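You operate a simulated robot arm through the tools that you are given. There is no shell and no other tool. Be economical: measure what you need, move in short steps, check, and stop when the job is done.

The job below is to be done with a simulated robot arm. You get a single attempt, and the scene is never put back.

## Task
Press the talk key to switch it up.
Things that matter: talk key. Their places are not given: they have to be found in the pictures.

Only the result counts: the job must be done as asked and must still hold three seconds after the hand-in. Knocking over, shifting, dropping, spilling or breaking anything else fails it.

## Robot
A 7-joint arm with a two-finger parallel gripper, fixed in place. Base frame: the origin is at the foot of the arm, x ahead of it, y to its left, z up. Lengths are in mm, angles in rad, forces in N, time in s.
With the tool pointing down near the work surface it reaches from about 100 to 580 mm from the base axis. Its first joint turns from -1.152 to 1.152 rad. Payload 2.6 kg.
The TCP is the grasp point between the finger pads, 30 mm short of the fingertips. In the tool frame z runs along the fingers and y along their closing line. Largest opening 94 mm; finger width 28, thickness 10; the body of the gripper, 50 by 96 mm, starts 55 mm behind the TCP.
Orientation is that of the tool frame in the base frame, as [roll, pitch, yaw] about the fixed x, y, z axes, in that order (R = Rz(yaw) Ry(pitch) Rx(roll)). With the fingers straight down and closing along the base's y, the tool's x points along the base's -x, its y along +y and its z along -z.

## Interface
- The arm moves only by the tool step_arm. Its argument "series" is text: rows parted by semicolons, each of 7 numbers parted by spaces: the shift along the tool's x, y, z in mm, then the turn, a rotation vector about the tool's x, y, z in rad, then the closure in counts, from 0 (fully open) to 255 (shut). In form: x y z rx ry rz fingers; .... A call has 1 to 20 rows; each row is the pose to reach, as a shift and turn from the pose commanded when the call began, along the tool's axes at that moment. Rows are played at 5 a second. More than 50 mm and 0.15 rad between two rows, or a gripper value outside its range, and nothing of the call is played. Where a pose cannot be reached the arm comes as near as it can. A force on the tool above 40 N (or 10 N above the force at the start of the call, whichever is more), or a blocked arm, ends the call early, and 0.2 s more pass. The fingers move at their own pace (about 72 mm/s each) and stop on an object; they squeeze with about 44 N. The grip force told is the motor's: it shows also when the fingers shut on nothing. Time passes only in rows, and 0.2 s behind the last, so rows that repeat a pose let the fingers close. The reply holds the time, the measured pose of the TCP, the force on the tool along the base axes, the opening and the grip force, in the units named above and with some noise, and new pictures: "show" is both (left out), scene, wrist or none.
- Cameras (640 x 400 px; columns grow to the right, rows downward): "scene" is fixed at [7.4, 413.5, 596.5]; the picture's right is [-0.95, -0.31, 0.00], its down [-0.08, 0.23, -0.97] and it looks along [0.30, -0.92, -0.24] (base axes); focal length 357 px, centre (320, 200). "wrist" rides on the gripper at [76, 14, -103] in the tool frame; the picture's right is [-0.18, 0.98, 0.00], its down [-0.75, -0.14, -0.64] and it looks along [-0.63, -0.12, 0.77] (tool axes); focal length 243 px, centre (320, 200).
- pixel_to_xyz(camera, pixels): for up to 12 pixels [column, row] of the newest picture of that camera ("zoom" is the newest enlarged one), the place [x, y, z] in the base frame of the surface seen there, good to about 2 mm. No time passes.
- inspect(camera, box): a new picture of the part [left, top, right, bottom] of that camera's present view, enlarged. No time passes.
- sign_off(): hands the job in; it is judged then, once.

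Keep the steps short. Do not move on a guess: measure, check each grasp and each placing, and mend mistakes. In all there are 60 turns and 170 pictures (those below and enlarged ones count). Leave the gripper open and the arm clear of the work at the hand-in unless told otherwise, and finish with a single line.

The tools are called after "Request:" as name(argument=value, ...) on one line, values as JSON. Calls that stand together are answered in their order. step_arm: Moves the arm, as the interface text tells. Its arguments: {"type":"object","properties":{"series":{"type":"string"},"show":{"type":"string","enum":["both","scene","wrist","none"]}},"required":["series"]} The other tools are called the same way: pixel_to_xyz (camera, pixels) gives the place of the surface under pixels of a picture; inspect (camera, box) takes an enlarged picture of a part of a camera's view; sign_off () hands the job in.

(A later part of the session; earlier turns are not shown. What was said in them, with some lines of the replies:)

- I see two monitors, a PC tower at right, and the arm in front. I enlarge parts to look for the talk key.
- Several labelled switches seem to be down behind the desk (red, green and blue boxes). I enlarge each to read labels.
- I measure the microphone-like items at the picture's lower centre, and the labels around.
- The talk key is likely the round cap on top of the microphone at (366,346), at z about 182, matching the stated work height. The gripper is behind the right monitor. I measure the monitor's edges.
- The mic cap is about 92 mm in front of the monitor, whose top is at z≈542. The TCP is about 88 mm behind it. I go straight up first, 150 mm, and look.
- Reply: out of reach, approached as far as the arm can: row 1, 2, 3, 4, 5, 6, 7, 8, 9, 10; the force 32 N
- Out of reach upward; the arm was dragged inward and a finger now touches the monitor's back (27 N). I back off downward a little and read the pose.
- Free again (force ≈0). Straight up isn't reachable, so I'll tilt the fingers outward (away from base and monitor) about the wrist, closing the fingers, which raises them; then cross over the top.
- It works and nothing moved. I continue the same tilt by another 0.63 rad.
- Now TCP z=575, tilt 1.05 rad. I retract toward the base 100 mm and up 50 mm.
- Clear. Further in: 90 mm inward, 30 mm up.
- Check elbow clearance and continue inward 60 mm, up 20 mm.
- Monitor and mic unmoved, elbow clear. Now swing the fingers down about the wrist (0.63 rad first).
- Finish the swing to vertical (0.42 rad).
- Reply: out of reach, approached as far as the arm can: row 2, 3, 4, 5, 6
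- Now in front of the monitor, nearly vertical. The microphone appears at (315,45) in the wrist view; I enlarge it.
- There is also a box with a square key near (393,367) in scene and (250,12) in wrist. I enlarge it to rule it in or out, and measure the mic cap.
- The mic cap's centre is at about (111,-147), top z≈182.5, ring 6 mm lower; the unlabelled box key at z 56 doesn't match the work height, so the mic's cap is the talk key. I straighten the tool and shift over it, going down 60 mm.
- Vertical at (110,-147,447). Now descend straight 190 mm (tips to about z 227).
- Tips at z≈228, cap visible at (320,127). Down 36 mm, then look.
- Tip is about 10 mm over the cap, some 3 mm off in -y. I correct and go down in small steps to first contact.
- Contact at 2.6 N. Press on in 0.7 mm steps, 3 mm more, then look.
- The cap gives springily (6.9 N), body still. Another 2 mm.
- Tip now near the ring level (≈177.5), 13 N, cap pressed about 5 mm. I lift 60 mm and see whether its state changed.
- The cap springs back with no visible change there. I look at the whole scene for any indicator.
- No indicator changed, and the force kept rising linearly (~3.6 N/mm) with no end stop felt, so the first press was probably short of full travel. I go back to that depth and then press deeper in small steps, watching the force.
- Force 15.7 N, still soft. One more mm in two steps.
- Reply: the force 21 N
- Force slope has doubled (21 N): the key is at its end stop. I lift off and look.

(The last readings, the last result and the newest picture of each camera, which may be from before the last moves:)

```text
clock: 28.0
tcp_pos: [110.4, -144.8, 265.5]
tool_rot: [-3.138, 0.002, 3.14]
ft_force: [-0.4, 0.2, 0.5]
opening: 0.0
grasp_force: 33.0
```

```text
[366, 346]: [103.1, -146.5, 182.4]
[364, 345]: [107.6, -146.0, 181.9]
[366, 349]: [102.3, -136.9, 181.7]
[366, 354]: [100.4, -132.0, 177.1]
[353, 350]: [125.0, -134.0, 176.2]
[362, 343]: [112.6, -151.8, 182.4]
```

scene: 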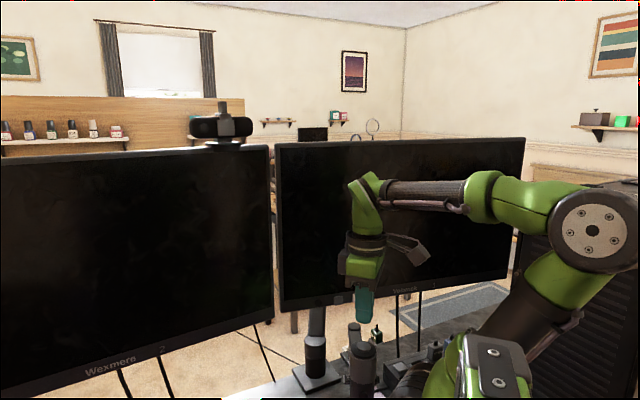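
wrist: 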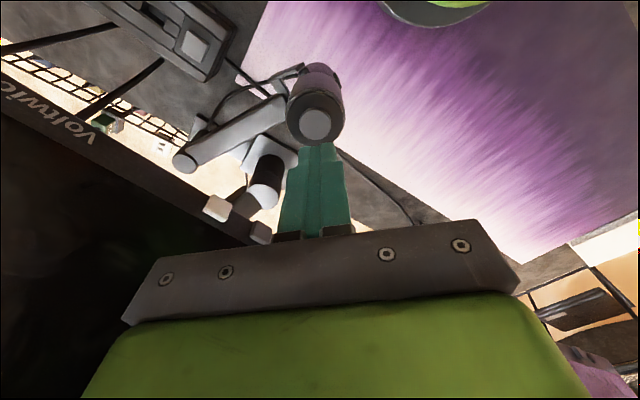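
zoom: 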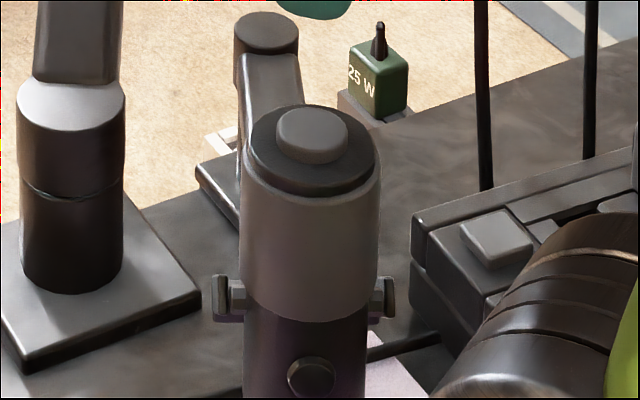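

No visible change yet. I look closely at the mic body and at the other things from both cameras for an indicator.

Request:
inspect(camera="wrist", box=[270, 50, 360, 150])

Request:
inspect(camera="wrist", box=[90, 0, 290, 110])

Request:
inspect(camera="scene", box=[180, 90, 260, 160])

Request:
inspect(camera="scene", box=[380, 320, 470, 400])

```text
4.00 times, centred on (315, 100) of wrist
```

zoom: 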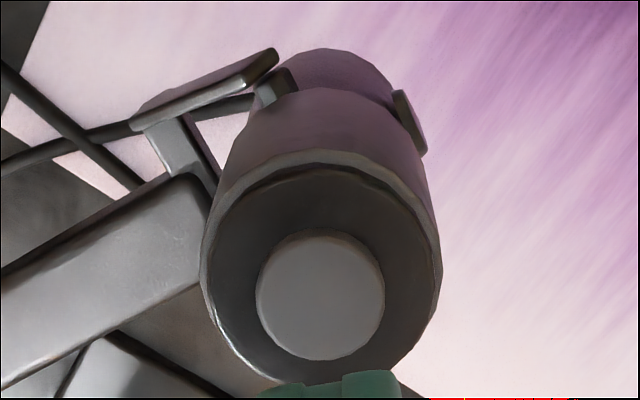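

```text
3.20 times, centred on (190, 55) of wrist
```

zoom: 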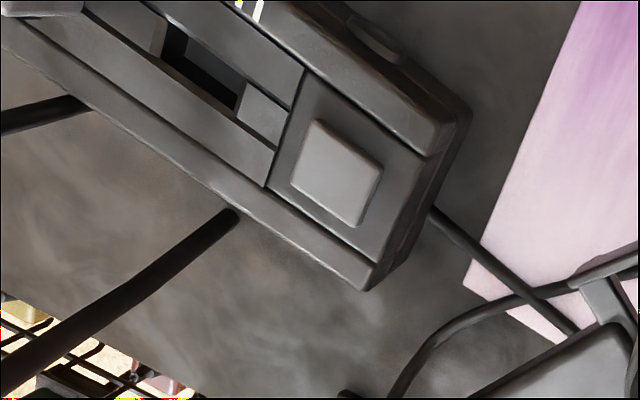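

```text
5.71 times, centred on (220, 125) of scene
```

zoom: 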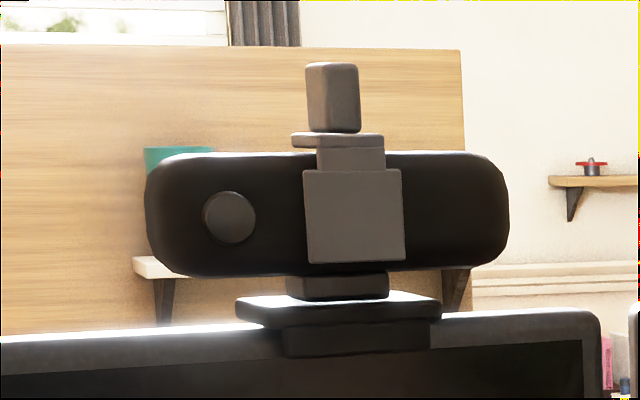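

```text
5.00 times, centred on (425, 360) of scene
```

zoom: 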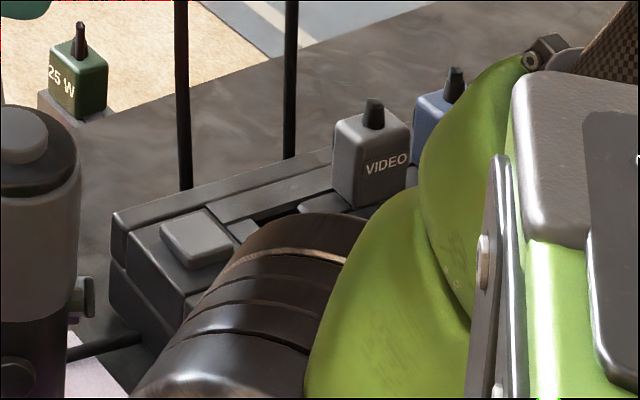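

I raise the arm 190 mm to unblock the scene view of the tower lamp and get a wider wrist view of the mic.

Request:
step_arm(series="0 0 -20 0 0 0 255; 0 0 -40 0 0 0 255; 0 0 -60 0 0 0 255; 0 0 -80 0 0 0 255; 0 0 -100 0 0 0 255; 0 0 -120 0 0 0 255; 0 0 -140 0 0 0 255; 0 0 -160 0 0 0 255; 0 0 -180 0 0 0 255")

Request:
inspect(camera="wrist", box=[270, 0, 370, 120])

Request:
inspect(camera="scene", box=[570, 160, 640, 220])

```text
clock: 30.0
tcp_pos: [109.3, -145.2, 444.4]
tool_rot: [-3.139, 0.004, 3.142]
ft_force: [0.0, 0.9, 0.3]
opening: 0.3
grasp_force: 33.0
```

scene: 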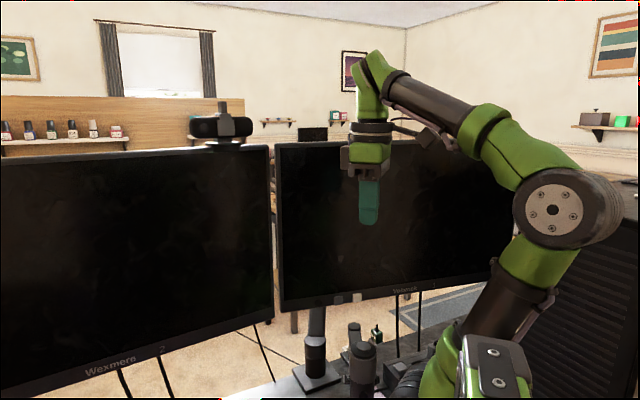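
wrist: 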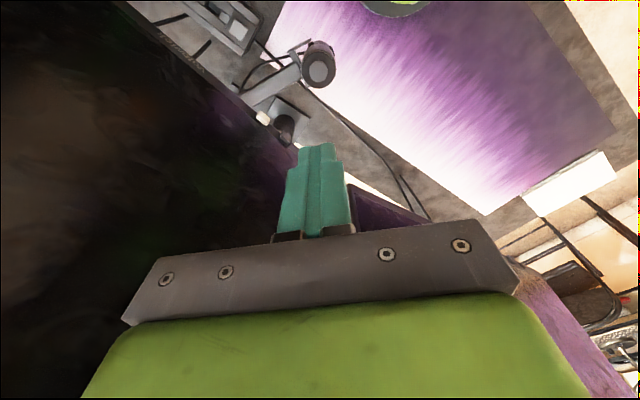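

```text
3.33 times, centred on (320, 60) of wrist
```

zoom: 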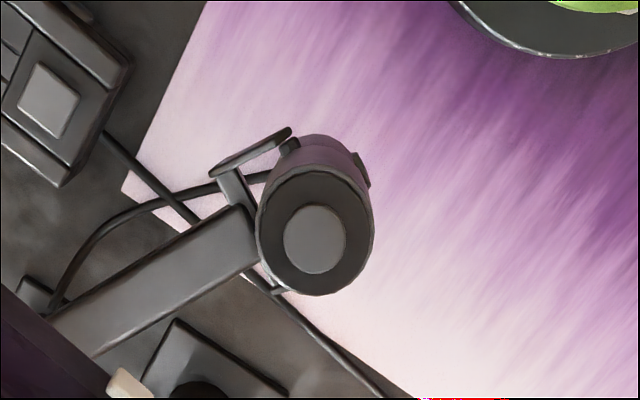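

```text
6.67 times, centred on (605, 190) of scene
```

zoom: 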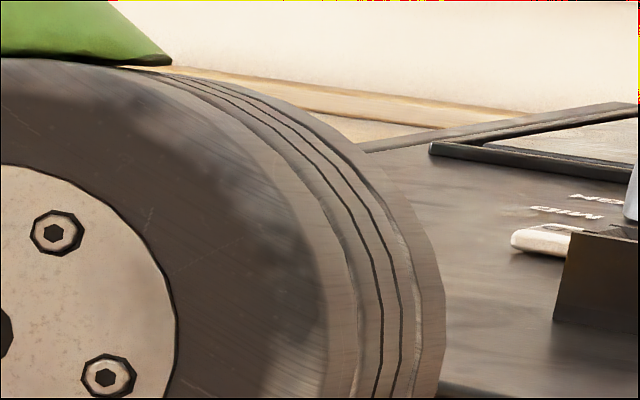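

No indicator in these views. I turn the wrist camera around to the front (+y side) of the mic to look at the side and lower body, before any further press.

Request:
step_arm(series="0 0 0 0 0 0.14 255; 0 0 0 0 0 0.28 255; 0 0 0 0 0 0.42 255; 0 0 0 0 0 0.56 255; 0 0 0 0 0 0.7 255; 0 0 0 0 0 0.84 255; 0 0 0 0 0 0.98 255; 0 0 0 0 0 1.12 255; 0 0 0 0 0 1.26 255; 0 0 0 0 0 1.4 255", show="wrist")

```text
clock: 32.2
tcp_pos: [109.7, -144.9, 443.9]
tool_rot: [3.138, 0.001, 1.738]
ft_force: [-0.2, -0.4, -0.5]
opening: 0.1
grasp_force: 33.6
```

wrist: 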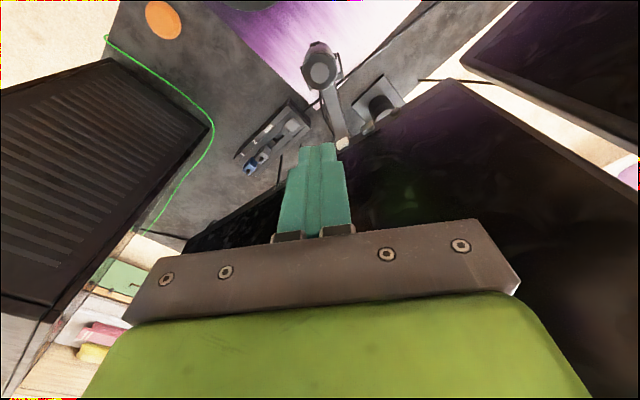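

Request:
inspect(camera="wrist", box=[285, 25, 365, 115])

Request:
inspect(camera="wrist", box=[220, 85, 330, 185])

```text
4.44 times, centred on (325, 70) of wrist
```

zoom: 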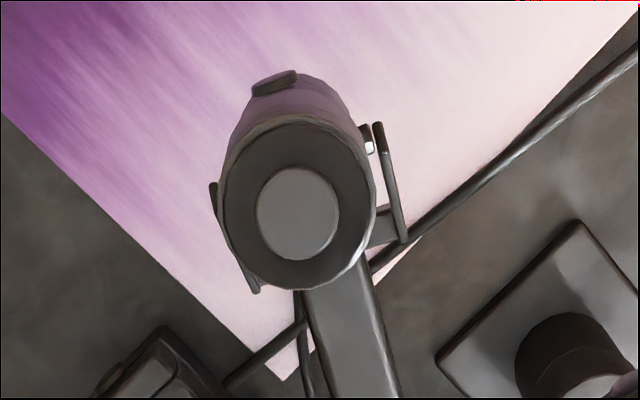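

```text
4.00 times, centred on (275, 135) of wrist
```

zoom: 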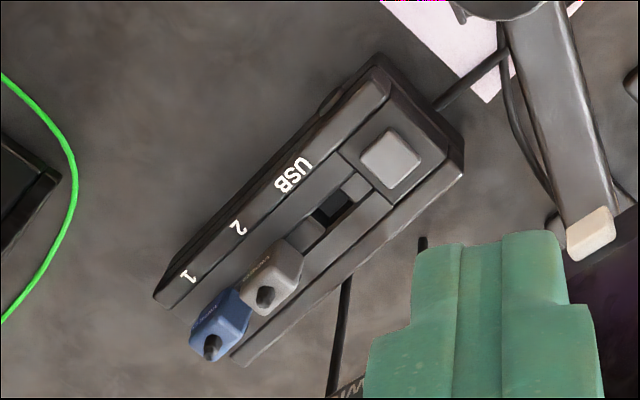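

That box is a USB/power strip, so the mic cap is the talk key. I move 60 mm to the front and 170 mm down for a side-on view of the mic front.

Request:
step_arm(series="12 0 10 0 0 0 255; 24 0 25 0 0 0 255; 36 0 40 0 0 0 255; 48 0 60 0 0 0 255; 60 0 80 0 0 0 255; 60 0 100 0 0 0 255; 60 0 120 0 0 0 255; 60 0 140 0 0 0 255; 60 0 155 0 0 0 255; 60 0 170 0 0 0 255")

Request:
inspect(camera="wrist", box=[240, 0, 400, 150])

```text
clock: 34.4
tcp_pos: [100.8, -85.3, 274.2]
tool_rot: [3.139, 0.001, 1.739]
ft_force: [0.0, 0.0, -0.2]
opening: 0.0
grasp_force: 32.8
```

scene: 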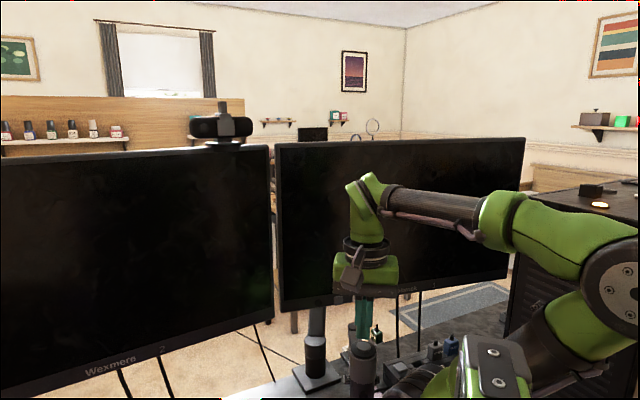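
wrist: 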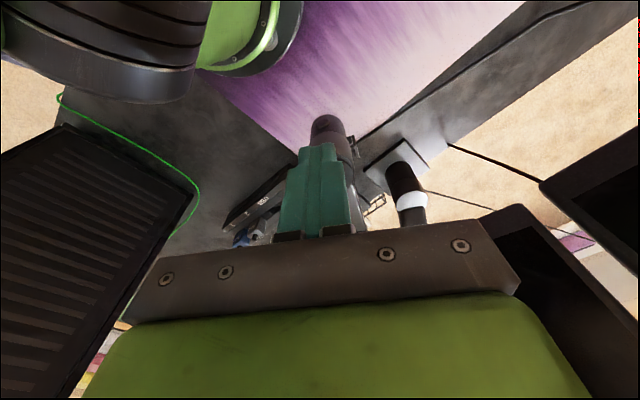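

```text
2.67 times, centred on (320, 75) of wrist
```

zoom: 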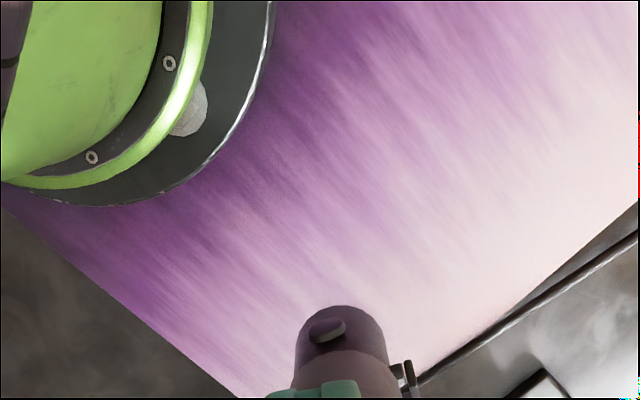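

Front shows no lamp either, tower lamp is still amber as before. I go back up over the mic and turn the camera to its +x side.

Request:
step_arm(series="0 0 -20 0 0 0 255; 0 0 -40 0 0 0 255; 0 0 -60 0 0 0 255; -12 0 -80 0 0 0 255; -24 0 -80 0 0 0.14 255; -36 0 -80 0 0 0.28 255; -48 0 -80 0 0 0.42 255; -60 0 -80 0 0 0.56 255; -60 0 -80 0 0 0.7 255; -60 0 -80 0 0 0.84 255; -60 0 -80 0 0 0.98 255; -60 0 -80 0 0 1.12 255; -60 0 -80 0 0 1.26 255; -60 0 -80 0 0 1.4 255")

Request:
inspect(camera="wrist", box=[260, 20, 380, 150])

```text
clock: 37.4
tcp_pos: [110.1, -144.2, 354.7]
tool_rot: [3.138, -0.004, 0.338]
ft_force: [-0.7, -0.6, 0.2]
opening: 0.1
grasp_force: 32.7
```

scene: 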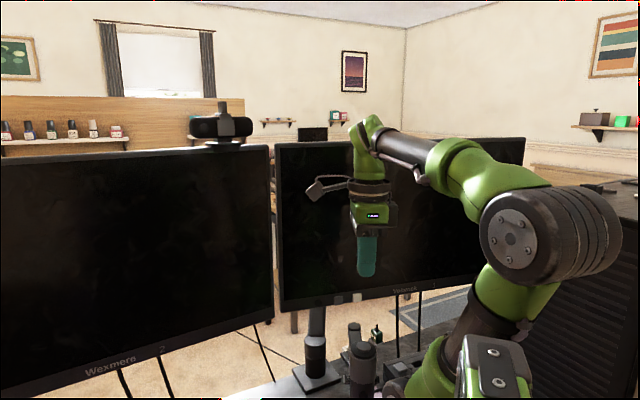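
wrist: 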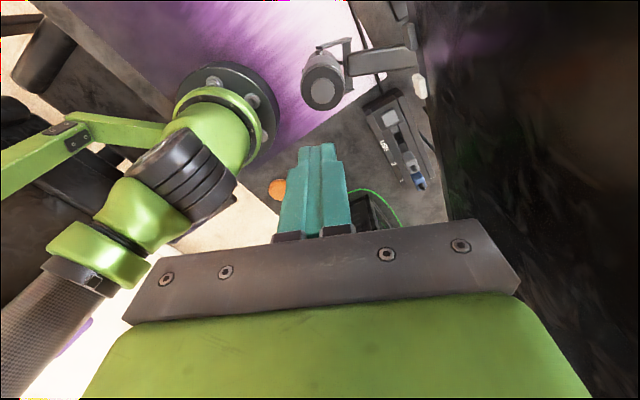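

```text
3.08 times, centred on (320, 85) of wrist
```

zoom: 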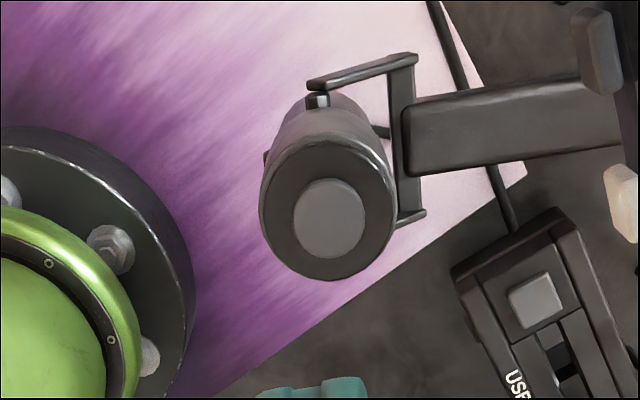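

No lamp on any side. I compare the cap with the same enlarged boxes taken at the very start.

Request:
inspect(camera="scene", box=[335, 315, 400, 380])

Request:
inspect(camera="scene", box=[330, 340, 400, 400])

Request:
inspect(camera="scene", box=[350, 335, 382, 360])

```text
6.15 times, centred on (368, 348) of scene
```

zoom: 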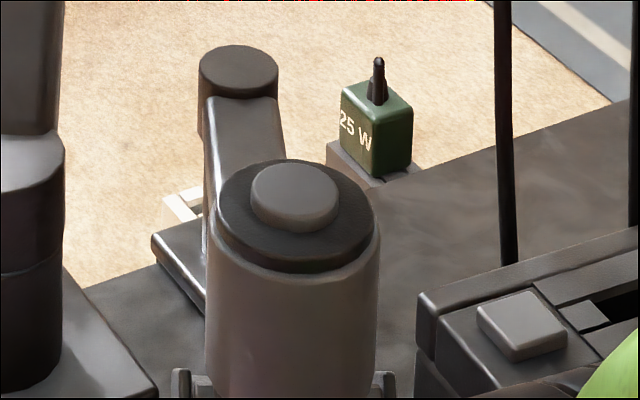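

```text
6.67 times, centred on (365, 370) of scene
```

zoom: 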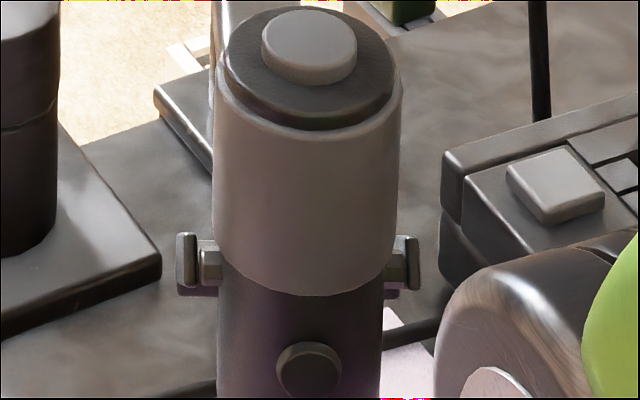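

```text
16.00 times, centred on (366, 348) of scene
```

zoom: 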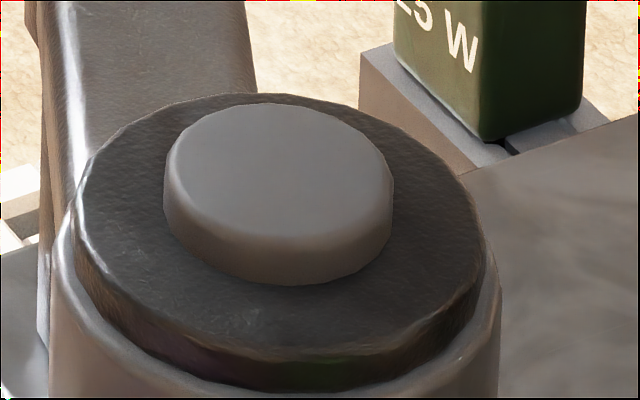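

The cap looks the same, so its state has no marker on the cap. The force data are linear through both presses, so press 1 may have toggled and press 2 reverted it, with a lamp on a side I couldn't see after press 1. I press once more to press-1 depth, then inspect every side. First down to just above the cap.

Request:
step_arm(series="0 1 20 0 0 0 255; 0 2.5 40 0 0 0 255; 0 2.5 60 0 0 0 255; 0 2.5 80 0 0 0 255; 0 2.5 100 0 0 0 255; 0 2.5 120 0 0 0 255; 0 2.5 132 0 0 0 255; 0 2.5 138 0 0 0 255", show="none")

Request:
inspect(camera="wrist", box=[260, 60, 380, 180])

Request:
inspect(camera="scene", box=[345, 330, 385, 370])

```text
clock: 39.2
tcp_pos: [112.2, -148.7, 217.4]
tool_rot: [3.138, -0.004, 0.341]
ft_force: [0.0, 0.1, -0.1]
opening: 0.2
grasp_force: 33.2
```

```text
3.33 times, centred on (320, 120) of wrist
```

zoom: 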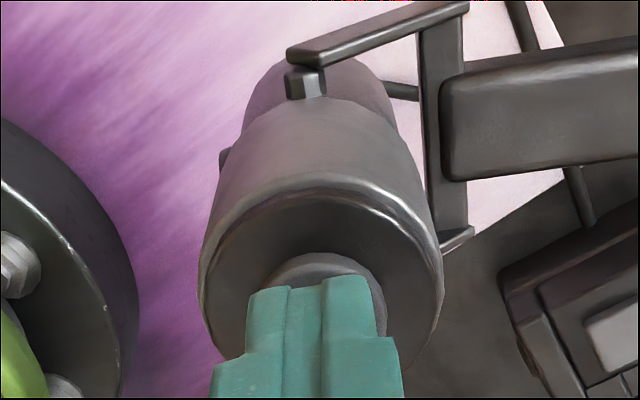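

```text
10.00 times, centred on (365, 350) of scene
```

zoom: 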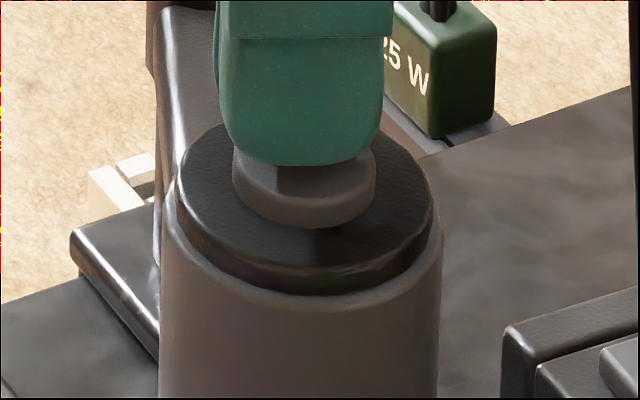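

Well aligned 5 mm over the cap. Press to commanded z≈208 first and check.

Request:
step_arm(series="0 0 3 0 0 0 255; 0 0 5 0 0 0 255; 0 0 6.5 0 0 0 255; 0 0 8 0 0 0 255; 0 0 8 0 0 0 255", show="none")

Request:
inspect(camera="scene", box=[345, 330, 385, 370])

Request:
inspect(camera="wrist", box=[260, 60, 380, 180])

```text
clock: 40.4
tcp_pos: [112.8, -147.9, 208.2]
tool_rot: [3.138, -0.003, 0.341]
ft_force: [1.0, 0.7, 6.7]
opening: 0.0
grasp_force: 32.7
```

```text
10.00 times, centred on (365, 350) of scene
```

zoom: 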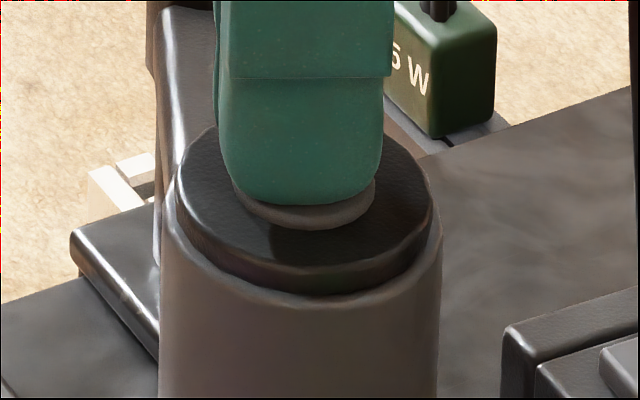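

```text
3.33 times, centred on (320, 120) of wrist
```

zoom: 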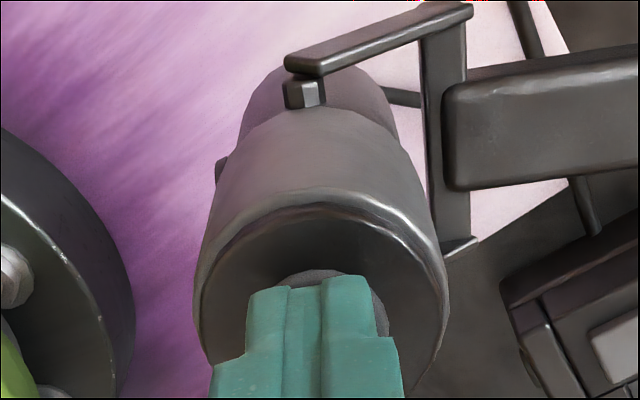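

The cap is truly going in (its exposed side halved). Two mm more, to press-1 depth.

Request:
step_arm(series="0 0 0.7 0 0 0 255; 0 0 1.4 0 0 0 255; 0 0 2.1 0 0 0 255; 0 0 2.1 0 0 0 255", show="none")

Request:
inspect(camera="scene", box=[345, 330, 385, 370])

Request:
inspect(camera="wrist", box=[260, 60, 380, 180])

```text
clock: 41.4
tcp_pos: [112.6, -148.3, 207.1]
tool_rot: [3.135, -0.003, 0.34]
ft_force: [0.8, -0.2, 15.6]
opening: 0.2
grasp_force: 32.9
```

```text
10.00 times, centred on (365, 350) of scene
```

zoom: 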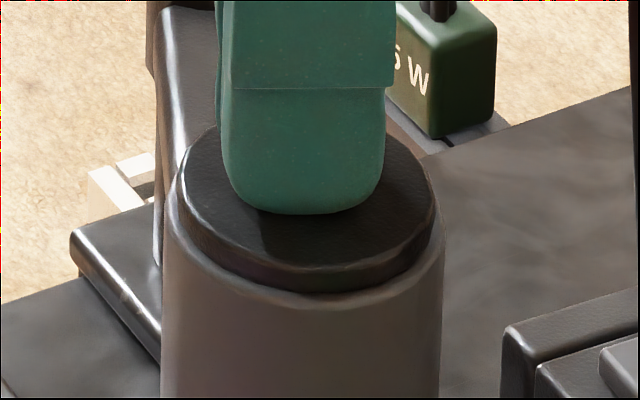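

```text
3.33 times, centred on (320, 120) of wrist
```

zoom: 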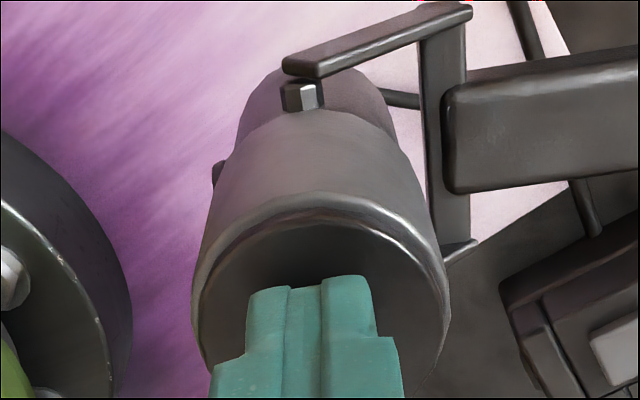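

The cap is now fully flush and the mount just begins to flex, so this is full travel; press 1 (13 N, flush too) was also full, hence presses count 3 (odd). Lift and inspect from this side.

Request:
step_arm(series="0 0 -2 0 0 0 255; 0 0 -5 0 0 0 255; 0 0 -10 0 0 0 255; 0 0 -20 0 0 0 255; 0 0 -40 0 0 0 255; 0 0 -60 0 0 0 255; 0 0 -80 0 0 0 255; 0 0 -100 0 0 0 255; 0 0 -125 0 0 0 255; 0 0 -150 0 0 0 255")

Request:
inspect(camera="wrist", box=[260, 20, 380, 150])

Request:
inspect(camera="scene", box=[330, 340, 400, 400])

```text
clock: 43.6
tcp_pos: [111.0, -148.4, 357.0]
tool_rot: [3.139, -0.001, 0.34]
ft_force: [-1.1, 0.2, -0.4]
opening: 0.0
grasp_force: 33.2
```

scene: 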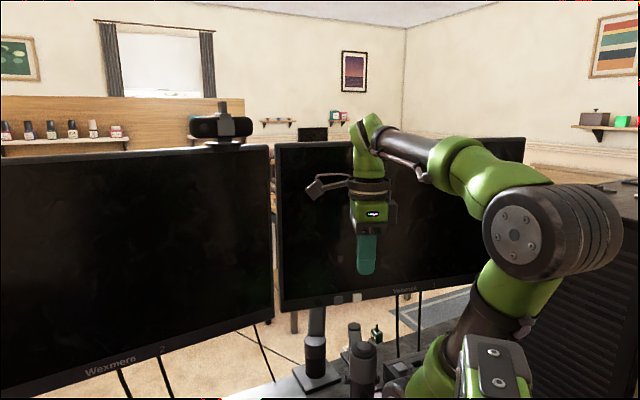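
wrist: 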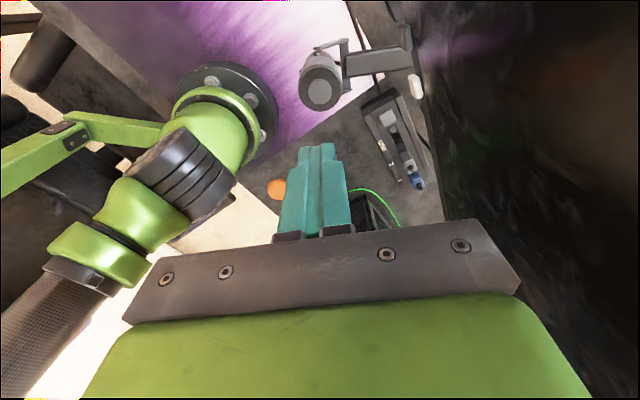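

```text
3.08 times, centred on (320, 85) of wrist
```

zoom: 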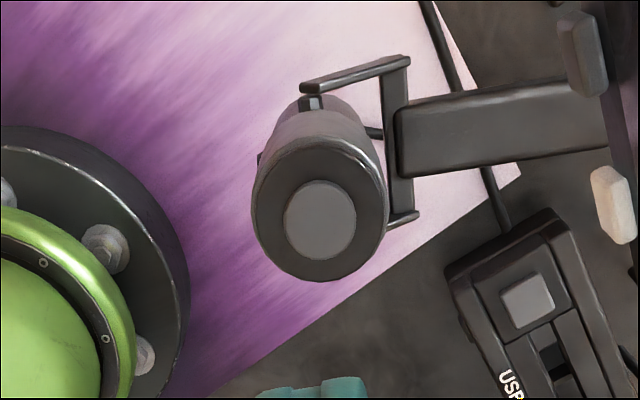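

```text
6.67 times, centred on (365, 370) of scene
```

zoom: 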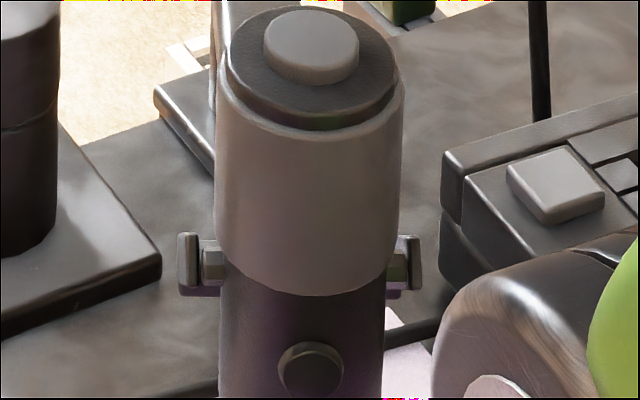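

No lamp from +x. Turn back to view the front (+y) side.

Request:
step_arm(series="0 0 0 0 0 -0.14 255; 0 0 0 0 0 -0.28 255; 0 0 0 0 0 -0.42 255; 0 0 0 0 0 -0.56 255; 0 0 0 0 0 -0.7 255; 0 0 0 0 0 -0.84 255; 0 0 0 0 0 -0.98 255; 0 0 0 0 0 -1.12 255; 0 0 0 0 0 -1.26 255; 0 0 0 0 0 -1.4 255", show="scene")

Request:
inspect(camera="wrist", box=[240, 0, 400, 150])

Request:
inspect(camera="scene", box=[570, 160, 640, 220])

```text
clock: 45.8
tcp_pos: [111.5, -147.5, 355.8]
tool_rot: [3.138, 0.003, 1.742]
ft_force: [0.5, -0.7, 0.5]
opening: 0.0
grasp_force: 33.0
```

scene: 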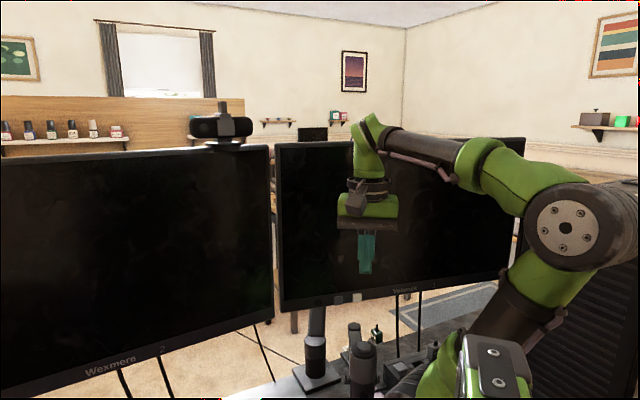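

```text
2.67 times, centred on (320, 75) of wrist
```

zoom: 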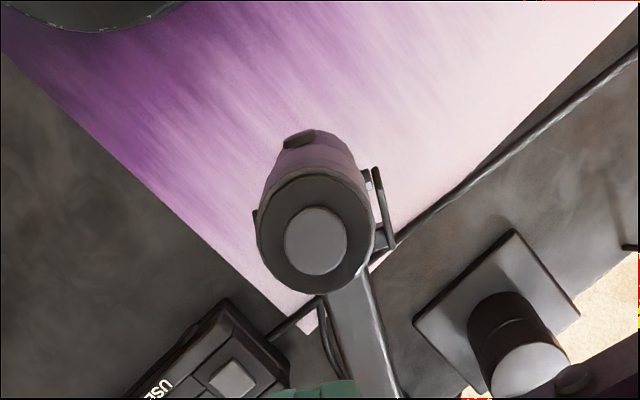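

```text
6.67 times, centred on (605, 190) of scene
```

zoom: 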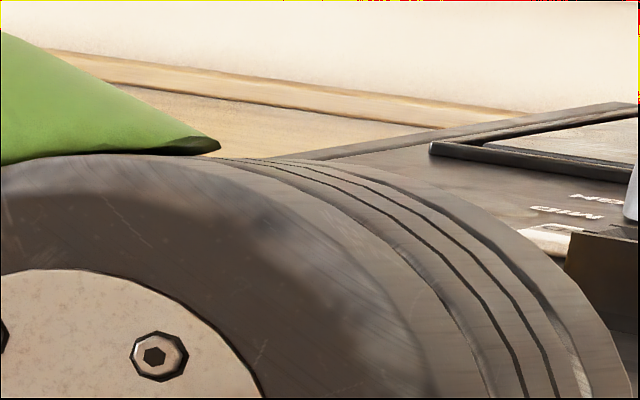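

No lamp anywhere, so the key gives no visible feedback; with an odd number of full presses the state should be switched. I raise 60 mm and open the gripper, clear of everything.

Request:
step_arm(series="0 0 -15 0 0 0 255; 0 0 -30 0 0 0 200; 0 0 -45 0 0 0 100; 0 0 -60 0 0 0 0; 0 0 -60 0 0 0 0; 0 0 -60 0 0 0 0", show="scene")

```text
clock: 47.2
tcp_pos: [111.6, -147.6, 416.6]
tool_rot: [3.139, 0.003, 1.74]
ft_force: [-0.6, 0.4, 0.5]
opening: 93.6
grasp_force: 0.1
```

scene: 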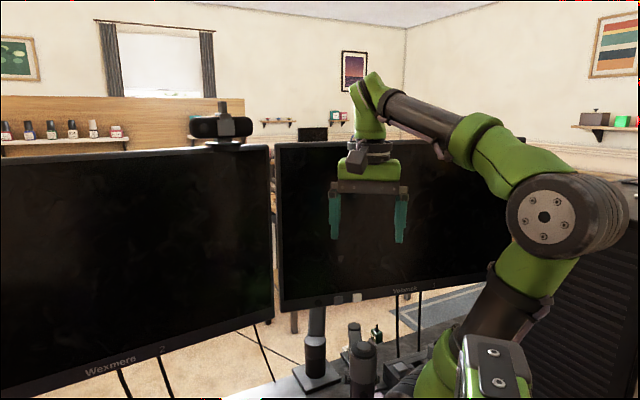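

Gripper open and clear, monitors and microphone standing as before. I hand in.

Request:
sign_off()

```text
The job is handed in.
```

I pressed the microphone's top cap, which I took to be the talk key, but I could not confirm that it switched: nothing visible changed after three presses, and if each press toggles it, three should leave it switched. Early on a finger pushed the monitor's back at about 27 N with no visible shift, and the later presses moved the mic about 1 mm on its mount.
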